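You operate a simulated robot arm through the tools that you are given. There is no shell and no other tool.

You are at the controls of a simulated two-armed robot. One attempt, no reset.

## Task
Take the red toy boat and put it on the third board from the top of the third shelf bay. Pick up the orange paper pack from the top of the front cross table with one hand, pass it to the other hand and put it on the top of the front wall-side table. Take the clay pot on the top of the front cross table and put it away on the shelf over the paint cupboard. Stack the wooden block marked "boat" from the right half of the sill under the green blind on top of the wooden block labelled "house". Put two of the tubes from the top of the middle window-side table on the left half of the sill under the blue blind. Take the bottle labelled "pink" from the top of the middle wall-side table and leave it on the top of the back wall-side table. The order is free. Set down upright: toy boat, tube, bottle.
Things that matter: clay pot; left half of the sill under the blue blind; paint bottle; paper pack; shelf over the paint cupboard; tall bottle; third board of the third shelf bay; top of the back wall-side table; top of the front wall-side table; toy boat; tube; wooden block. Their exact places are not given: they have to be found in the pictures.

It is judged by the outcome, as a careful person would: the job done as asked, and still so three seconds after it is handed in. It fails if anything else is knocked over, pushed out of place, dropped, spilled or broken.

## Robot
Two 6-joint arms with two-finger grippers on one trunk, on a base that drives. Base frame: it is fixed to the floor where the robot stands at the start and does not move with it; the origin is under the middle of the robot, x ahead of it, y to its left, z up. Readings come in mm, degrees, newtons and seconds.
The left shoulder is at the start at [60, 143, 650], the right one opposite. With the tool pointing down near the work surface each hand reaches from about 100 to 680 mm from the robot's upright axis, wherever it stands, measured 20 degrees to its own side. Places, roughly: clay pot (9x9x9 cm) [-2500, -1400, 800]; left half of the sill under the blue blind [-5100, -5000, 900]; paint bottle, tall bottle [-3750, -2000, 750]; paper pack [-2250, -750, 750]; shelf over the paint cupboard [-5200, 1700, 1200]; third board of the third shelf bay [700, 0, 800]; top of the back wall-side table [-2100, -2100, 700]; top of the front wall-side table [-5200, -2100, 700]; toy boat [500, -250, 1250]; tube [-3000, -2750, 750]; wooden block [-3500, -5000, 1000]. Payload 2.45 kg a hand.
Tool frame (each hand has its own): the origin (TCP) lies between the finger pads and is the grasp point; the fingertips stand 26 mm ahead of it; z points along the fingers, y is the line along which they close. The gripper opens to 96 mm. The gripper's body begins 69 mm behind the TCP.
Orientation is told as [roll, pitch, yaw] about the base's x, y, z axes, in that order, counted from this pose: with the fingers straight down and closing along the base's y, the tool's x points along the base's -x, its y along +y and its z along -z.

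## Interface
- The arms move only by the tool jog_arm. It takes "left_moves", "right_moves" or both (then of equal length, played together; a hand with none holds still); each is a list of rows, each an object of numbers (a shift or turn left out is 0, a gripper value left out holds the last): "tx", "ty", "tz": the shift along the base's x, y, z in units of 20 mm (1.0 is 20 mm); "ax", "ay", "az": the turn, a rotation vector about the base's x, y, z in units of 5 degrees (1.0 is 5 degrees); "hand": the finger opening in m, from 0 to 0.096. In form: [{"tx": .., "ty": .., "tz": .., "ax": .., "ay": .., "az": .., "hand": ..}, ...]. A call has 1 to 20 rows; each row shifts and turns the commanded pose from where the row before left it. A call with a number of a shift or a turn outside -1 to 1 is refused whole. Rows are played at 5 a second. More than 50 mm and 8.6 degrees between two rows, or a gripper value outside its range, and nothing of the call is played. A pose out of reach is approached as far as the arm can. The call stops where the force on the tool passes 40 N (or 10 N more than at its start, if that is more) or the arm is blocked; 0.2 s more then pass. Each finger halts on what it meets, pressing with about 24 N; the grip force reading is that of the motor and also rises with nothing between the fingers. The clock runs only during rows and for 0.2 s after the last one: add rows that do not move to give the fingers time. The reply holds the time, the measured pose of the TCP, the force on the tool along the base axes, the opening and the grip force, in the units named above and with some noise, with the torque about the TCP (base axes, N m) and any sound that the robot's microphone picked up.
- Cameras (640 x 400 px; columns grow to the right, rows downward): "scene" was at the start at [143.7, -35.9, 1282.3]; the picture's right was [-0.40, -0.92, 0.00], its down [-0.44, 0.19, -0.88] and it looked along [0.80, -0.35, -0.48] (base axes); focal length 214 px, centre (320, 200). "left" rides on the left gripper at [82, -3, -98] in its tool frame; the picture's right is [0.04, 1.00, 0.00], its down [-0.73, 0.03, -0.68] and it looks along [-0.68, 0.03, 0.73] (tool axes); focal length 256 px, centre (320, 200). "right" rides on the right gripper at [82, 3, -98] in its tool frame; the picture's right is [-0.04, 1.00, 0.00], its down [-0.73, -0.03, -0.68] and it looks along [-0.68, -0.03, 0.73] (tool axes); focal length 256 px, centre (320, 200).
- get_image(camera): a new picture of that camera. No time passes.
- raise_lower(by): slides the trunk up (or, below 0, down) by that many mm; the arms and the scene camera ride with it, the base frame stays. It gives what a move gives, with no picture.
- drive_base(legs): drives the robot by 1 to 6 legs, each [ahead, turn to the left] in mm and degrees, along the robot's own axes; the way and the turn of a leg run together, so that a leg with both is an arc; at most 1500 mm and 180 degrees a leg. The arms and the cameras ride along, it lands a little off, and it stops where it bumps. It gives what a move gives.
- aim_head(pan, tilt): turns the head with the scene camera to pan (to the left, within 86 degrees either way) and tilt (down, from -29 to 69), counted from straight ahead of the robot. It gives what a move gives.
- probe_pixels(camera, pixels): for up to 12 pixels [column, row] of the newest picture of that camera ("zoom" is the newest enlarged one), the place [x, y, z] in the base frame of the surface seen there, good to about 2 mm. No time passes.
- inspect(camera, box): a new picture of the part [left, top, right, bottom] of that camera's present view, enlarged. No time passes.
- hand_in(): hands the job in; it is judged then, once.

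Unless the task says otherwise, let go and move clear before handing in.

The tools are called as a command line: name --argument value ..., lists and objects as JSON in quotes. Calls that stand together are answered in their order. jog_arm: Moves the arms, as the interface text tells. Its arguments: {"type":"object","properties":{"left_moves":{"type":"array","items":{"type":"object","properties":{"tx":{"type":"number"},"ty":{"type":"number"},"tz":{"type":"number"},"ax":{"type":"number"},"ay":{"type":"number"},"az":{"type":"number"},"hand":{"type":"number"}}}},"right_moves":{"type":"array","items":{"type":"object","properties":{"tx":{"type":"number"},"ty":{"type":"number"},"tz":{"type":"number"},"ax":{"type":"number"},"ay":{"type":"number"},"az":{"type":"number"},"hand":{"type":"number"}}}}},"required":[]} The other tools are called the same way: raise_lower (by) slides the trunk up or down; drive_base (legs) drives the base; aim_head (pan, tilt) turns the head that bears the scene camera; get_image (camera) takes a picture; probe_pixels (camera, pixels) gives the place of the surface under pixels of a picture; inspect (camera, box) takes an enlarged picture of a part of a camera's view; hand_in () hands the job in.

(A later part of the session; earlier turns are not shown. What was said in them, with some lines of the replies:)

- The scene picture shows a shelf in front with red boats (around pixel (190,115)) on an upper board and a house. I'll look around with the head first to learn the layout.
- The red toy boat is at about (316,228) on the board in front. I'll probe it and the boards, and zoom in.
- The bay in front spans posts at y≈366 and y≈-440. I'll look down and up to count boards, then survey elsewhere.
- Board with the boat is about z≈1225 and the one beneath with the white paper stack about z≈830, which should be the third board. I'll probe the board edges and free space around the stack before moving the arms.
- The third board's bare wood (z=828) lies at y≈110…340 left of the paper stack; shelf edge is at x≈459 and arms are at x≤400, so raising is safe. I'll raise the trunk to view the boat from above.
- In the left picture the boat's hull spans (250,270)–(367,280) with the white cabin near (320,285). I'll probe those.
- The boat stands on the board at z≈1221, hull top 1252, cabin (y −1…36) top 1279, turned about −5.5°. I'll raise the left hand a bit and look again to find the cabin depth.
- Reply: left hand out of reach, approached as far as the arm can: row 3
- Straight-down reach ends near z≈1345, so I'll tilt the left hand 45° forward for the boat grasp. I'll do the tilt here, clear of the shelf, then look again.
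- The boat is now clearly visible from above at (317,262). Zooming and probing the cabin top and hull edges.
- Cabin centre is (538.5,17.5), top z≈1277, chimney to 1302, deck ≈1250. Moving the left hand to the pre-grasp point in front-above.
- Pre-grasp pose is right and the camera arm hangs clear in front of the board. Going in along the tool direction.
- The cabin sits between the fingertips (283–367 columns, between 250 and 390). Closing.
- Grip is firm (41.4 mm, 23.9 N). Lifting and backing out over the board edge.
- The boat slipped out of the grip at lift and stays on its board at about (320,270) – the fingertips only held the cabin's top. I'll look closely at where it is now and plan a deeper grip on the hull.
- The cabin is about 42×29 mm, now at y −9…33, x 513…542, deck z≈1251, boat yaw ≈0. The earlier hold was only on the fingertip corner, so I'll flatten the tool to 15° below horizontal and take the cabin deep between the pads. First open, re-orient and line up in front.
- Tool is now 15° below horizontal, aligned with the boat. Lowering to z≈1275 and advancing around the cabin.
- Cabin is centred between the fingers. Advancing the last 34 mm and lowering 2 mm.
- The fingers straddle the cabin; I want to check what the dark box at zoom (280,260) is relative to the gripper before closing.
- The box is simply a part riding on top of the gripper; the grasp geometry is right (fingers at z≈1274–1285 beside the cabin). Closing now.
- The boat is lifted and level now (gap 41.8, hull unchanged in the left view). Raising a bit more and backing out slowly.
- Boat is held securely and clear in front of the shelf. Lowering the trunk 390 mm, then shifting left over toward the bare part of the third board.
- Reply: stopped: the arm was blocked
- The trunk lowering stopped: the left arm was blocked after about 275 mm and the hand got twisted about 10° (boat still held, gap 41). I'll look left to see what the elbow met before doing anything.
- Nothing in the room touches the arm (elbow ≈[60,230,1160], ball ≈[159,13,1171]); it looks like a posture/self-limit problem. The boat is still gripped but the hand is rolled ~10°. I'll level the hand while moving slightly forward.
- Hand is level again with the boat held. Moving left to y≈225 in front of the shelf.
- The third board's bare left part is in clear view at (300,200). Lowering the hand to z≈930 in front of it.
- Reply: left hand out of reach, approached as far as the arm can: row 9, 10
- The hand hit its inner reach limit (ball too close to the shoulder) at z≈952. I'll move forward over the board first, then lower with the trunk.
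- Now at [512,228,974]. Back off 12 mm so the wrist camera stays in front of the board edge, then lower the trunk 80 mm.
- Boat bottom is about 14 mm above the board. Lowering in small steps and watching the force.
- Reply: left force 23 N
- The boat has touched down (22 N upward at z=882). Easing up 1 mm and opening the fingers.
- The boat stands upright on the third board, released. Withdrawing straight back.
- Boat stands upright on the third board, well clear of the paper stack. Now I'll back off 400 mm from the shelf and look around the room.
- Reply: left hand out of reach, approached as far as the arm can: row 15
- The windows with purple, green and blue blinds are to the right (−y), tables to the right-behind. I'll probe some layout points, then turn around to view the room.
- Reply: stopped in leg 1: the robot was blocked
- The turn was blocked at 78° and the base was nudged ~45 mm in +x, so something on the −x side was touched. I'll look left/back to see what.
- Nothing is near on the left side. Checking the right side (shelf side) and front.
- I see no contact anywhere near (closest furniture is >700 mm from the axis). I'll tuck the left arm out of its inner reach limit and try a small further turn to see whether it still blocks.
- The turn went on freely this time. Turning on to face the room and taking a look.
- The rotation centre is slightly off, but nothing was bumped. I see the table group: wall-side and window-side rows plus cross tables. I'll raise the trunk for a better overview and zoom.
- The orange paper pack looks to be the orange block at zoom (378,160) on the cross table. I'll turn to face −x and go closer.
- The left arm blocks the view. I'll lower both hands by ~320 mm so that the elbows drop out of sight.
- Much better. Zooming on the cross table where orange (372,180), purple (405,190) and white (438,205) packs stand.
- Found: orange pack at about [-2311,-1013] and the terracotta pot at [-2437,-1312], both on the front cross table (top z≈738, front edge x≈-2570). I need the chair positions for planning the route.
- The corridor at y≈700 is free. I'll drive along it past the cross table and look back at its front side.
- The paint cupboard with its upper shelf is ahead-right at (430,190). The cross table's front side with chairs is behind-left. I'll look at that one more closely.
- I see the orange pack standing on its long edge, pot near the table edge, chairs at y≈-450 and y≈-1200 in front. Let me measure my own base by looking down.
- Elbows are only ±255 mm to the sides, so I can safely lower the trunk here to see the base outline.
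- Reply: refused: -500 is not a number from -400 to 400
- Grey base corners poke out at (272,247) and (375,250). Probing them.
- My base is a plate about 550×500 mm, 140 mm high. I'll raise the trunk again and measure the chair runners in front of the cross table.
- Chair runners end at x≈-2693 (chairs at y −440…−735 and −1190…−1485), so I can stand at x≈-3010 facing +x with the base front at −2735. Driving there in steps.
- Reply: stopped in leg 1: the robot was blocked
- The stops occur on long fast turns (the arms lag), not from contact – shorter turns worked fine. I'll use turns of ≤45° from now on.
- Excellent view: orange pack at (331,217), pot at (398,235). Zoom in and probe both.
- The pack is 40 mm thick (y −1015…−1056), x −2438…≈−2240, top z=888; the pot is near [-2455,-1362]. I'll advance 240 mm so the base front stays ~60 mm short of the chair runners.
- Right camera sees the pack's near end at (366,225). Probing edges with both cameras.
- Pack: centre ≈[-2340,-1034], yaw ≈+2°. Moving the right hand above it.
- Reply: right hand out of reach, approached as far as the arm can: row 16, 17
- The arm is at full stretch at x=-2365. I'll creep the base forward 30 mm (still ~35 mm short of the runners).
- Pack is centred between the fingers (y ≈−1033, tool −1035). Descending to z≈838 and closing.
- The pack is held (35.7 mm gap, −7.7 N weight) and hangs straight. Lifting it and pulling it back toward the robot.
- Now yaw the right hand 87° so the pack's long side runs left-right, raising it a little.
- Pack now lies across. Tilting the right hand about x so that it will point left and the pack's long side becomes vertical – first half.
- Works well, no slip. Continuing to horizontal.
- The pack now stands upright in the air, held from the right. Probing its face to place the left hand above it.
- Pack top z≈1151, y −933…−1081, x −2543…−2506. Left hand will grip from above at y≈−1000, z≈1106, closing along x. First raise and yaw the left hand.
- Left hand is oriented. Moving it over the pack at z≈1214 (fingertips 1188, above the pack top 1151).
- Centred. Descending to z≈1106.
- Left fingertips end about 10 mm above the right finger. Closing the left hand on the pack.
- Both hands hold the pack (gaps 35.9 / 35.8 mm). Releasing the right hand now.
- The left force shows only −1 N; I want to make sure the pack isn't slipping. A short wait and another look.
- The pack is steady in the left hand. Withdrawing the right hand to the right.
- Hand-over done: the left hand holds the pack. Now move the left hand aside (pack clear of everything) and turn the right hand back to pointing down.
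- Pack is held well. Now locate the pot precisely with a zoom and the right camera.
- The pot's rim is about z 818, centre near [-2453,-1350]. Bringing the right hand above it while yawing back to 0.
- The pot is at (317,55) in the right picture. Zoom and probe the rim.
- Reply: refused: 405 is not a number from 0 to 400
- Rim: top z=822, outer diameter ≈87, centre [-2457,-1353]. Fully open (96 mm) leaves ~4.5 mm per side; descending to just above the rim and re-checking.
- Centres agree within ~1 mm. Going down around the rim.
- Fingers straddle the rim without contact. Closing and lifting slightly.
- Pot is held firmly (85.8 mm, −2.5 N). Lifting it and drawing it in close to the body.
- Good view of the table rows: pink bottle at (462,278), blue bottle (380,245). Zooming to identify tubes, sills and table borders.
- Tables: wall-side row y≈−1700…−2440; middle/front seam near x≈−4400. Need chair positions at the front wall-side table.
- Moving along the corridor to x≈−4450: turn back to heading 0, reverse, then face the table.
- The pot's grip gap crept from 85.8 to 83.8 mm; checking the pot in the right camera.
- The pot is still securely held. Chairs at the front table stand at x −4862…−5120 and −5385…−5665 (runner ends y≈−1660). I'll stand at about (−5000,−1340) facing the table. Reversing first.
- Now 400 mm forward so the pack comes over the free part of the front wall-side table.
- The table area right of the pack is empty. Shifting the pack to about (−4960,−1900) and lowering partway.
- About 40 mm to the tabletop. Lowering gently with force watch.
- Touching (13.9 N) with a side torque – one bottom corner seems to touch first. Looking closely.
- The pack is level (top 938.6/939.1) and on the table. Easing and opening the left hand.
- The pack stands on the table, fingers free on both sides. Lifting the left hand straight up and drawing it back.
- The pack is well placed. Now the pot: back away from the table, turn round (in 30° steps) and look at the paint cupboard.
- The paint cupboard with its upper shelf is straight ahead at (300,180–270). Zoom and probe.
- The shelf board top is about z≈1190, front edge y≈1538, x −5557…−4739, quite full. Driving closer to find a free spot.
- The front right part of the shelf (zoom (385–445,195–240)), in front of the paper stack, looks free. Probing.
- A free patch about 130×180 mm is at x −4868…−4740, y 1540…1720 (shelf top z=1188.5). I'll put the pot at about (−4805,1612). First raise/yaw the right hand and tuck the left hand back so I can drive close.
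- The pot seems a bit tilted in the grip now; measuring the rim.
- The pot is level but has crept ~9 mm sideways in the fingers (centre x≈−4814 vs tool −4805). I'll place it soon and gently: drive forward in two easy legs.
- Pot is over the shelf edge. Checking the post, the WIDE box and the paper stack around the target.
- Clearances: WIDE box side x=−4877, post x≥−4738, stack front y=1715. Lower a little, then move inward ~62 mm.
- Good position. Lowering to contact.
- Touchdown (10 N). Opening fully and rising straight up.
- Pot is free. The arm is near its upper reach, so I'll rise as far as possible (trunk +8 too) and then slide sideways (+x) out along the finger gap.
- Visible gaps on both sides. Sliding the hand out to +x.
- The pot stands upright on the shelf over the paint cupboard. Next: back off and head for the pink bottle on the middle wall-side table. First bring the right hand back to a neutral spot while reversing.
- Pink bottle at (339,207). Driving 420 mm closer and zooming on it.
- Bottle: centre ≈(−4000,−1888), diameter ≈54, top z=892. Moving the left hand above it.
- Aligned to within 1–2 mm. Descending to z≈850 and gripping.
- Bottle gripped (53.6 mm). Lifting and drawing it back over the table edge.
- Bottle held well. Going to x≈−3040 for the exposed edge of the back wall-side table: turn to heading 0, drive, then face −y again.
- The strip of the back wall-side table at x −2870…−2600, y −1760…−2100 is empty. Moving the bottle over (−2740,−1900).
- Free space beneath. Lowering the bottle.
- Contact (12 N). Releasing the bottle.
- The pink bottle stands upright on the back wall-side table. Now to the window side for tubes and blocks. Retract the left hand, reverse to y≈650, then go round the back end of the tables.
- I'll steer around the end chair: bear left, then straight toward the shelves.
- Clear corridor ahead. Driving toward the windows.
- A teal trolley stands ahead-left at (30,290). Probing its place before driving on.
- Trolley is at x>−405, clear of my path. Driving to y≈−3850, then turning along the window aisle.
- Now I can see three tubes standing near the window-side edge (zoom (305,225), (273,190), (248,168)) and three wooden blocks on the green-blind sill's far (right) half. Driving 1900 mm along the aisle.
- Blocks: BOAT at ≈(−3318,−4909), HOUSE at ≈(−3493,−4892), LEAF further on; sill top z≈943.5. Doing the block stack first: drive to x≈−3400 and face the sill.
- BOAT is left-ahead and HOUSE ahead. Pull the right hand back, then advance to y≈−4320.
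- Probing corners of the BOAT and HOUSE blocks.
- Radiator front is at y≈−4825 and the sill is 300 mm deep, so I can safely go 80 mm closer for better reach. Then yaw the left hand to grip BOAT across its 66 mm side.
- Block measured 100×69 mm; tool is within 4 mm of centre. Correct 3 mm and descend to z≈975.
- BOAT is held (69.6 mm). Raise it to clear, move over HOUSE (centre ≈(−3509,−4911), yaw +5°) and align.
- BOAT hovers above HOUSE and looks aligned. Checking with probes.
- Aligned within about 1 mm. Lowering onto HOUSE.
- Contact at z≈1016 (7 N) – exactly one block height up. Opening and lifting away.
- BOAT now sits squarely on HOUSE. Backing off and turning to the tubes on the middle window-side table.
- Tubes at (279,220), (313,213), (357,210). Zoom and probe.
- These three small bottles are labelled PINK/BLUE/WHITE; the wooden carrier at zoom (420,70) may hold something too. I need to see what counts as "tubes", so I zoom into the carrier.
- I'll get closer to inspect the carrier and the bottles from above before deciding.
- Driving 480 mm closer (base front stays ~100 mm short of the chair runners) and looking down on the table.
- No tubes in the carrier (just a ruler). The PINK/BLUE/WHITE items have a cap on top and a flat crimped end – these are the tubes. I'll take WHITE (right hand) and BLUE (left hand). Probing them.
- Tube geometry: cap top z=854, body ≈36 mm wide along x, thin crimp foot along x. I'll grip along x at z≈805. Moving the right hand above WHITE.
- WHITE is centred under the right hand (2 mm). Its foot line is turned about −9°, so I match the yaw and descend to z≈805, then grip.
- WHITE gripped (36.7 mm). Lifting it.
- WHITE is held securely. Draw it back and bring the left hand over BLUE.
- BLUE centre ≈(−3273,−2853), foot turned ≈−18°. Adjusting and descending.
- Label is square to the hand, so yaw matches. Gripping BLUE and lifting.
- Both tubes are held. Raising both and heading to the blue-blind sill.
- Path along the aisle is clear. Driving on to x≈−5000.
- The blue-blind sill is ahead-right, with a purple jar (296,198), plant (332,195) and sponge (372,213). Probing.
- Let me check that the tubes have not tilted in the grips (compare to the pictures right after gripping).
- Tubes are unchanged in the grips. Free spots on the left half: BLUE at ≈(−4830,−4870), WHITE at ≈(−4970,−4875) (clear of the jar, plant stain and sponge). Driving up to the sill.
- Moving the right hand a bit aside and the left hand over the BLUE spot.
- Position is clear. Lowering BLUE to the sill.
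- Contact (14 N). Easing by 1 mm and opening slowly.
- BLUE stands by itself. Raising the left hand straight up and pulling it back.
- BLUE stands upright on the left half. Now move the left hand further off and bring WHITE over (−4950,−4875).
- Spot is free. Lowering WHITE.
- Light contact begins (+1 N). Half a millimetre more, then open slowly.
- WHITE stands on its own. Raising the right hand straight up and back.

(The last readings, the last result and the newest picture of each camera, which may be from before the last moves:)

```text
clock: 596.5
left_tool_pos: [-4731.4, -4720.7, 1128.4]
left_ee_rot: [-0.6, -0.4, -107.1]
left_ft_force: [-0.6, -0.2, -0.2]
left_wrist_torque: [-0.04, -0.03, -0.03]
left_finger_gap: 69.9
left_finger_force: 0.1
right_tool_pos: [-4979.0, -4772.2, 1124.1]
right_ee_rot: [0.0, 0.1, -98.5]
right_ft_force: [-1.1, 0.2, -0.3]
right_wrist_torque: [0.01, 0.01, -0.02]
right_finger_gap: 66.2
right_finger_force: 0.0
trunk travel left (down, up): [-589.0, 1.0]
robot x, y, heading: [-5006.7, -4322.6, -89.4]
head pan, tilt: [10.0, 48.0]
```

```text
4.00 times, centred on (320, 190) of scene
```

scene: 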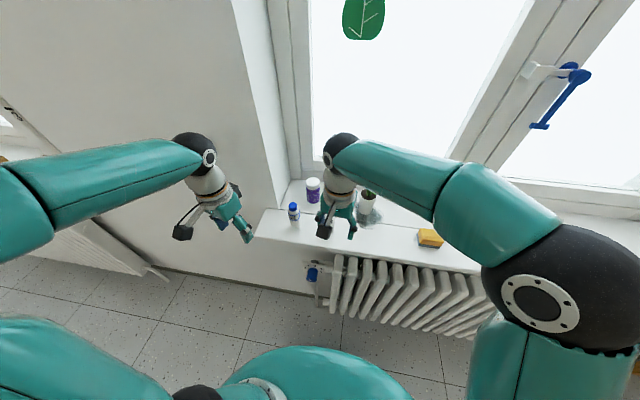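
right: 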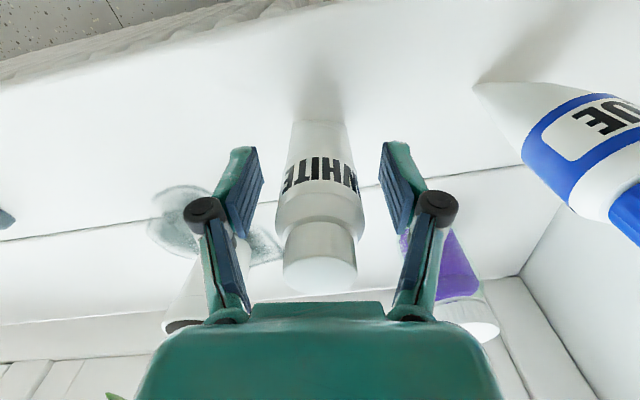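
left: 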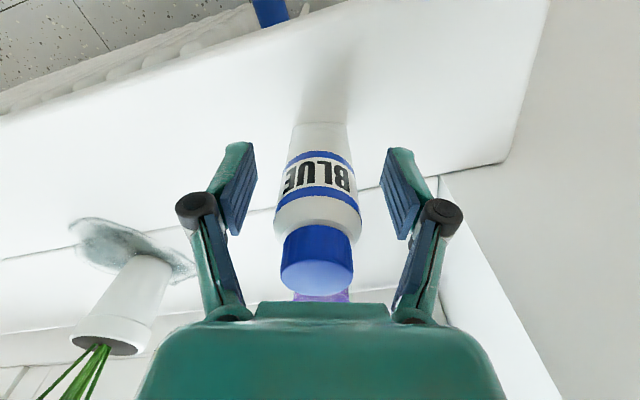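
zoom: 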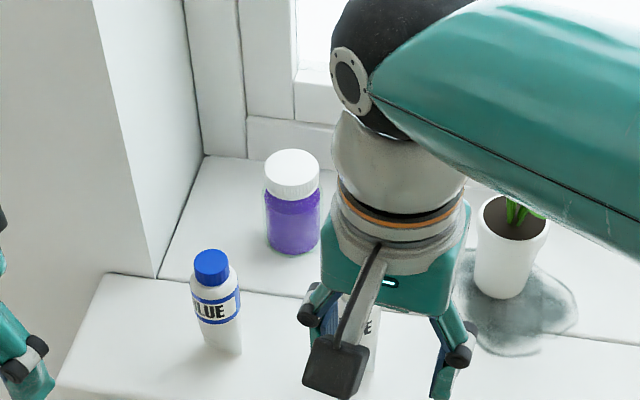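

Backing the robot away and checking both tubes.

drive_base --legs '[[-450, 0]]'

aim_head --pan 0 --tilt 35

get_image --camera "scene"

inspect --camera "scene" --box '[220, 120, 420, 245]'

```text
clock: 599.2
left_tool_pos: [-4731.9, -4262.6, 1129.7]
left_ee_rot: [-0.5, -0.4, -106.5]
left_ft_force: [-0.8, 1.1, -0.4]
left_wrist_torque: [-0.03, -0.01, 0.01]
left_finger_gap: 69.9
left_finger_force: 0.1
right_tool_pos: [-4978.3, -4316.6, 1125.0]
right_ee_rot: [0.0, 0.1, -97.8]
right_ft_force: [-0.1, 0.3, -0.4]
right_wrist_torque: [-0.03, -0.03, 0.0]
right_finger_gap: 66.0
right_finger_force: 0.1
trunk travel left (down, up): [-589.0, 1.0]
robot x, y, heading: [-5015.0, -3869.2, -89.1]
head pan, tilt: [10.0, 48.0]
```

```text
clock: 600.0
left_tool_pos: [-4732.6, -4262.6, 1128.3]
left_ee_rot: [-0.5, -0.4, -106.5]
left_ft_force: [-0.5, -0.5, -0.9]
left_wrist_torque: [-0.02, -0.01, 0.03]
left_finger_gap: 70.0
left_finger_force: 0.1
right_tool_pos: [-4978.5, -4318.4, 1122.8]
right_ee_rot: [-0.1, 0.1, -97.8]
right_ft_force: [-0.7, 0.2, 0.2]
right_wrist_torque: [0.03, 0.0, -0.01]
right_finger_gap: 65.9
right_finger_force: 0.1
trunk travel left (down, up): [-589.0, 1.0]
robot x, y, heading: [-5007.1, -3868.9, -89.2]
head pan, tilt: [0.0, 35.0]
```

```text
taken
```

scene: 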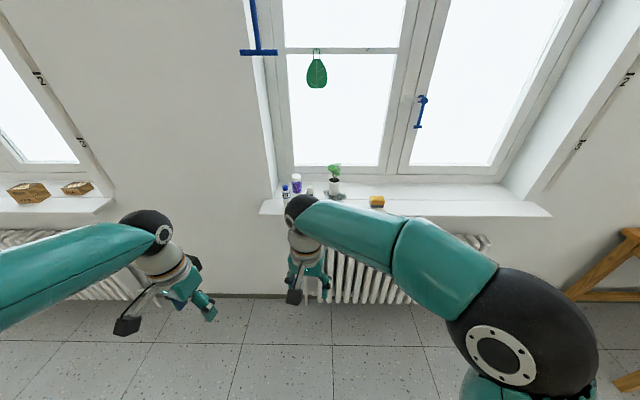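

```text
3.20 times, centred on (320, 182) of scene
```

zoom: 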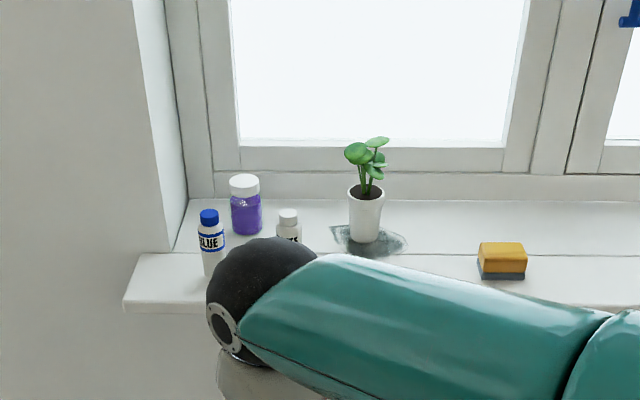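

Both tubes stand upright on the left half of the sill. A quick check of the block stack at left (28,190).

inspect --camera "scene" --box '[0, 150, 120, 225]'

drive_base --legs '[[0, 30]]'

drive_base --legs '[[0, 30]]'

drive_base --legs '[[0, 30]]'

aim_head --pan 75 --tilt 15

get_image --camera "scene"

```text
5.33 times, centred on (60, 188) of scene
```

zoom: 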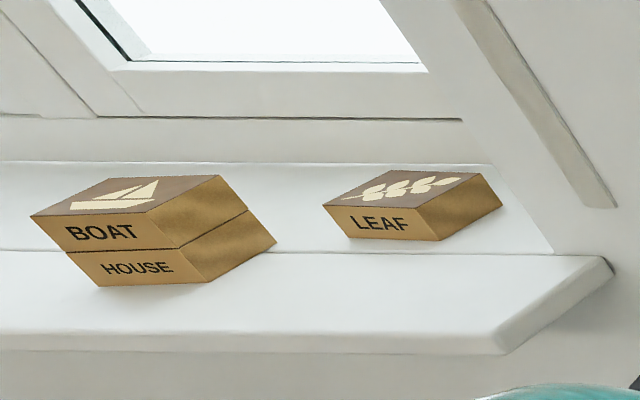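

```text
clock: 602.1
left_tool_pos: [-4573.9, -4063.1, 1129.6]
left_ee_rot: [-0.5, -0.4, -76.1]
left_ft_force: [-0.6, 0.2, 0.9]
left_wrist_torque: [-0.01, 0.0, -0.02]
left_finger_gap: 70.2
left_finger_force: 0.1
right_tool_pos: [-4758.2, -4235.9, 1125.1]
right_ee_rot: [-0.1, 0.1, -67.5]
right_ft_force: [0.2, 0.3, 0.1]
right_wrist_torque: [0.0, 0.03, 0.0]
right_finger_gap: 65.7
right_finger_force: 0.1
trunk travel left (down, up): [-589.0, 1.0]
robot x, y, heading: [-5034.5, -3878.4, -58.5]
head pan, tilt: [0.0, 35.0]
```

```text
clock: 604.1
left_tool_pos: [-4539.6, -3813.0, 1129.6]
left_ee_rot: [-0.6, -0.5, -46.4]
left_ft_force: [-0.2, 0.4, -0.2]
left_wrist_torque: [0.01, 0.01, 0.0]
left_finger_gap: 70.3
left_finger_force: 0.0
right_tool_pos: [-4614.6, -4054.2, 1124.7]
right_ee_rot: [0.0, 0.0, -37.8]
right_ft_force: [0.6, 0.4, 0.6]
right_wrist_torque: [0.0, 0.04, -0.03]
right_finger_gap: 66.1
right_finger_force: 0.0
trunk travel left (down, up): [-589.0, 1.0]
robot x, y, heading: [-5040.1, -3894.8, -28.7]
head pan, tilt: [0.0, 35.0]
```

```text
clock: 606.1
left_tool_pos: [-4648.9, -3573.1, 1130.4]
left_ee_rot: [-0.6, -0.4, -16.3]
left_ft_force: [-0.5, -0.1, -0.6]
left_wrist_torque: [0.02, 0.05, -0.02]
left_finger_gap: 70.1
left_finger_force: 0.0
right_tool_pos: [-4593.0, -3819.5, 1125.3]
right_ee_rot: [0.0, 0.0, -7.8]
right_ft_force: [0.4, 0.5, 0.2]
right_wrist_torque: [0.03, -0.01, 0.04]
right_finger_gap: 66.0
right_finger_force: 0.0
trunk travel left (down, up): [-589.0, 1.0]
robot x, y, heading: [-5039.8, -3917.6, 0.8]
head pan, tilt: [0.0, 35.0]
```

```text
clock: 607.6
left_tool_pos: [-4648.6, -3573.5, 1130.8]
left_ee_rot: [-0.5, -0.5, -16.4]
left_ft_force: [-0.8, -0.1, 0.1]
left_wrist_torque: [-0.02, -0.01, 0.0]
left_finger_gap: 70.1
left_finger_force: 0.2
right_tool_pos: [-4592.7, -3819.8, 1126.7]
right_ee_rot: [0.1, 0.1, -7.7]
right_ft_force: [-0.2, 0.1, -0.1]
right_wrist_torque: [-0.01, 0.02, 0.0]
right_finger_gap: 66.3
right_finger_force: 0.0
trunk travel left (down, up): [-589.0, 1.0]
robot x, y, heading: [-5043.5, -3917.7, 0.7]
head pan, tilt: [75.0, 15.0]
```

```text
taken
```

scene: 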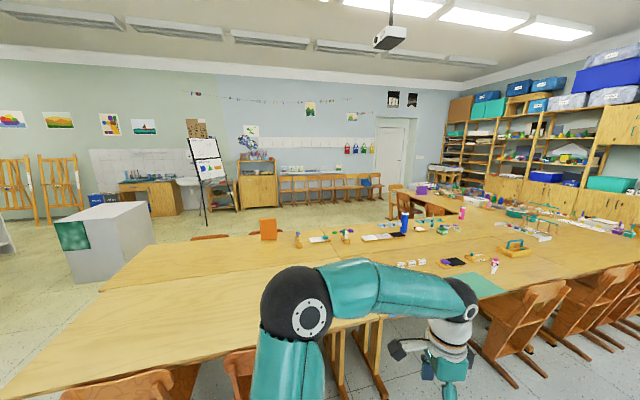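

The stack is perfect. From here I can check the pack (268,230), the pot on the shelf (262,155), pink bottle (462,212) and, far away, the boat's bay.

inspect --camera "scene" --box '[225, 130, 345, 250]'

inspect --camera "scene" --box '[380, 180, 560, 280]'

inspect --camera "scene" --box '[480, 80, 600, 200]'

```text
3.33 times, centred on (285, 190) of scene
```

zoom: 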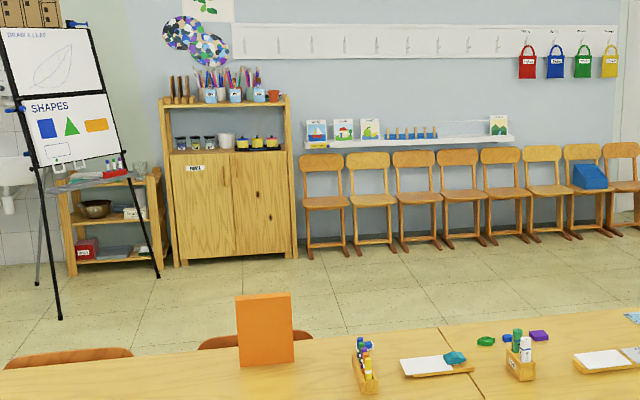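

```text
3.56 times, centred on (470, 230) of scene
```

zoom: 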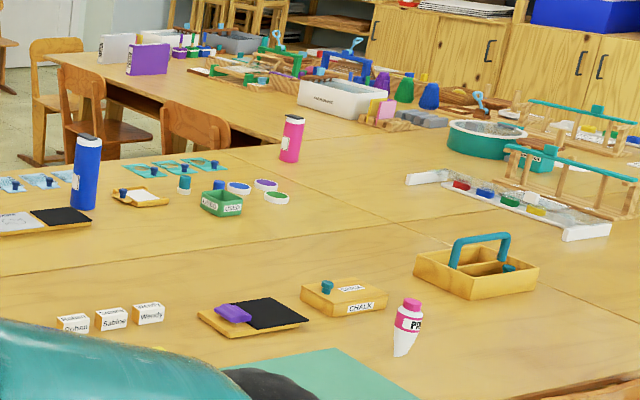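

```text
3.33 times, centred on (540, 140) of scene
```

zoom: 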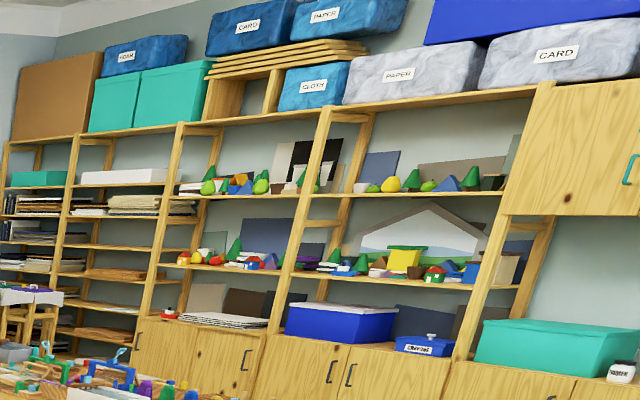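

All checks pass: boat on the third board (tiny red boat at zoom (165,315)), orange pack on the front wall-side table, pot on the shelf over the paint cupboard, BOAT on HOUSE, two tubes upright on the left half of the blue-blind sill, pink bottle on the back wall-side table. Hands are empty and clear, so I hand the job in.

hand_in

```text
The job is handed in.
```

I handed the job in with all six parts done. In the last pictures everything was in place and upright where you asked for it. Both hands were empty and clear.

- **Red toy boat:** upright on the third board (z ≈ 828) of the third bay, on the bare wood left of the paper stack. My first grip slipped and slid the boat about 13 mm on its own board; nothing else was touched.
- **Orange paper pack:** picked up with the right hand, passed to the left, and set on the front wall-side table. It stands on its short end, not on its long edge as I found it.
- **Clay pot:** on the shelf over the paint cupboard, at the front right end of the shelf.
- **Wooden blocks:** "boat" sits squarely on top of "house" on the sill under the green blind.
- **Tubes:** the blue and white ones stand upright on the left half of the sill under the blue blind.
- **Pink bottle:** upright on the back wall-side table, near the corridor edge.

- **"Third board":** I counted without the unit's top panel, because the place you gave puts that board at about 800 mm.
- **"Tubes":** I took these to be the small capped items labelled pink, blue and white; nothing else on that table fitted.

I saw nothing else knocked over or moved. The base reported being blocked on two long turns, but the pictures showed no contact.
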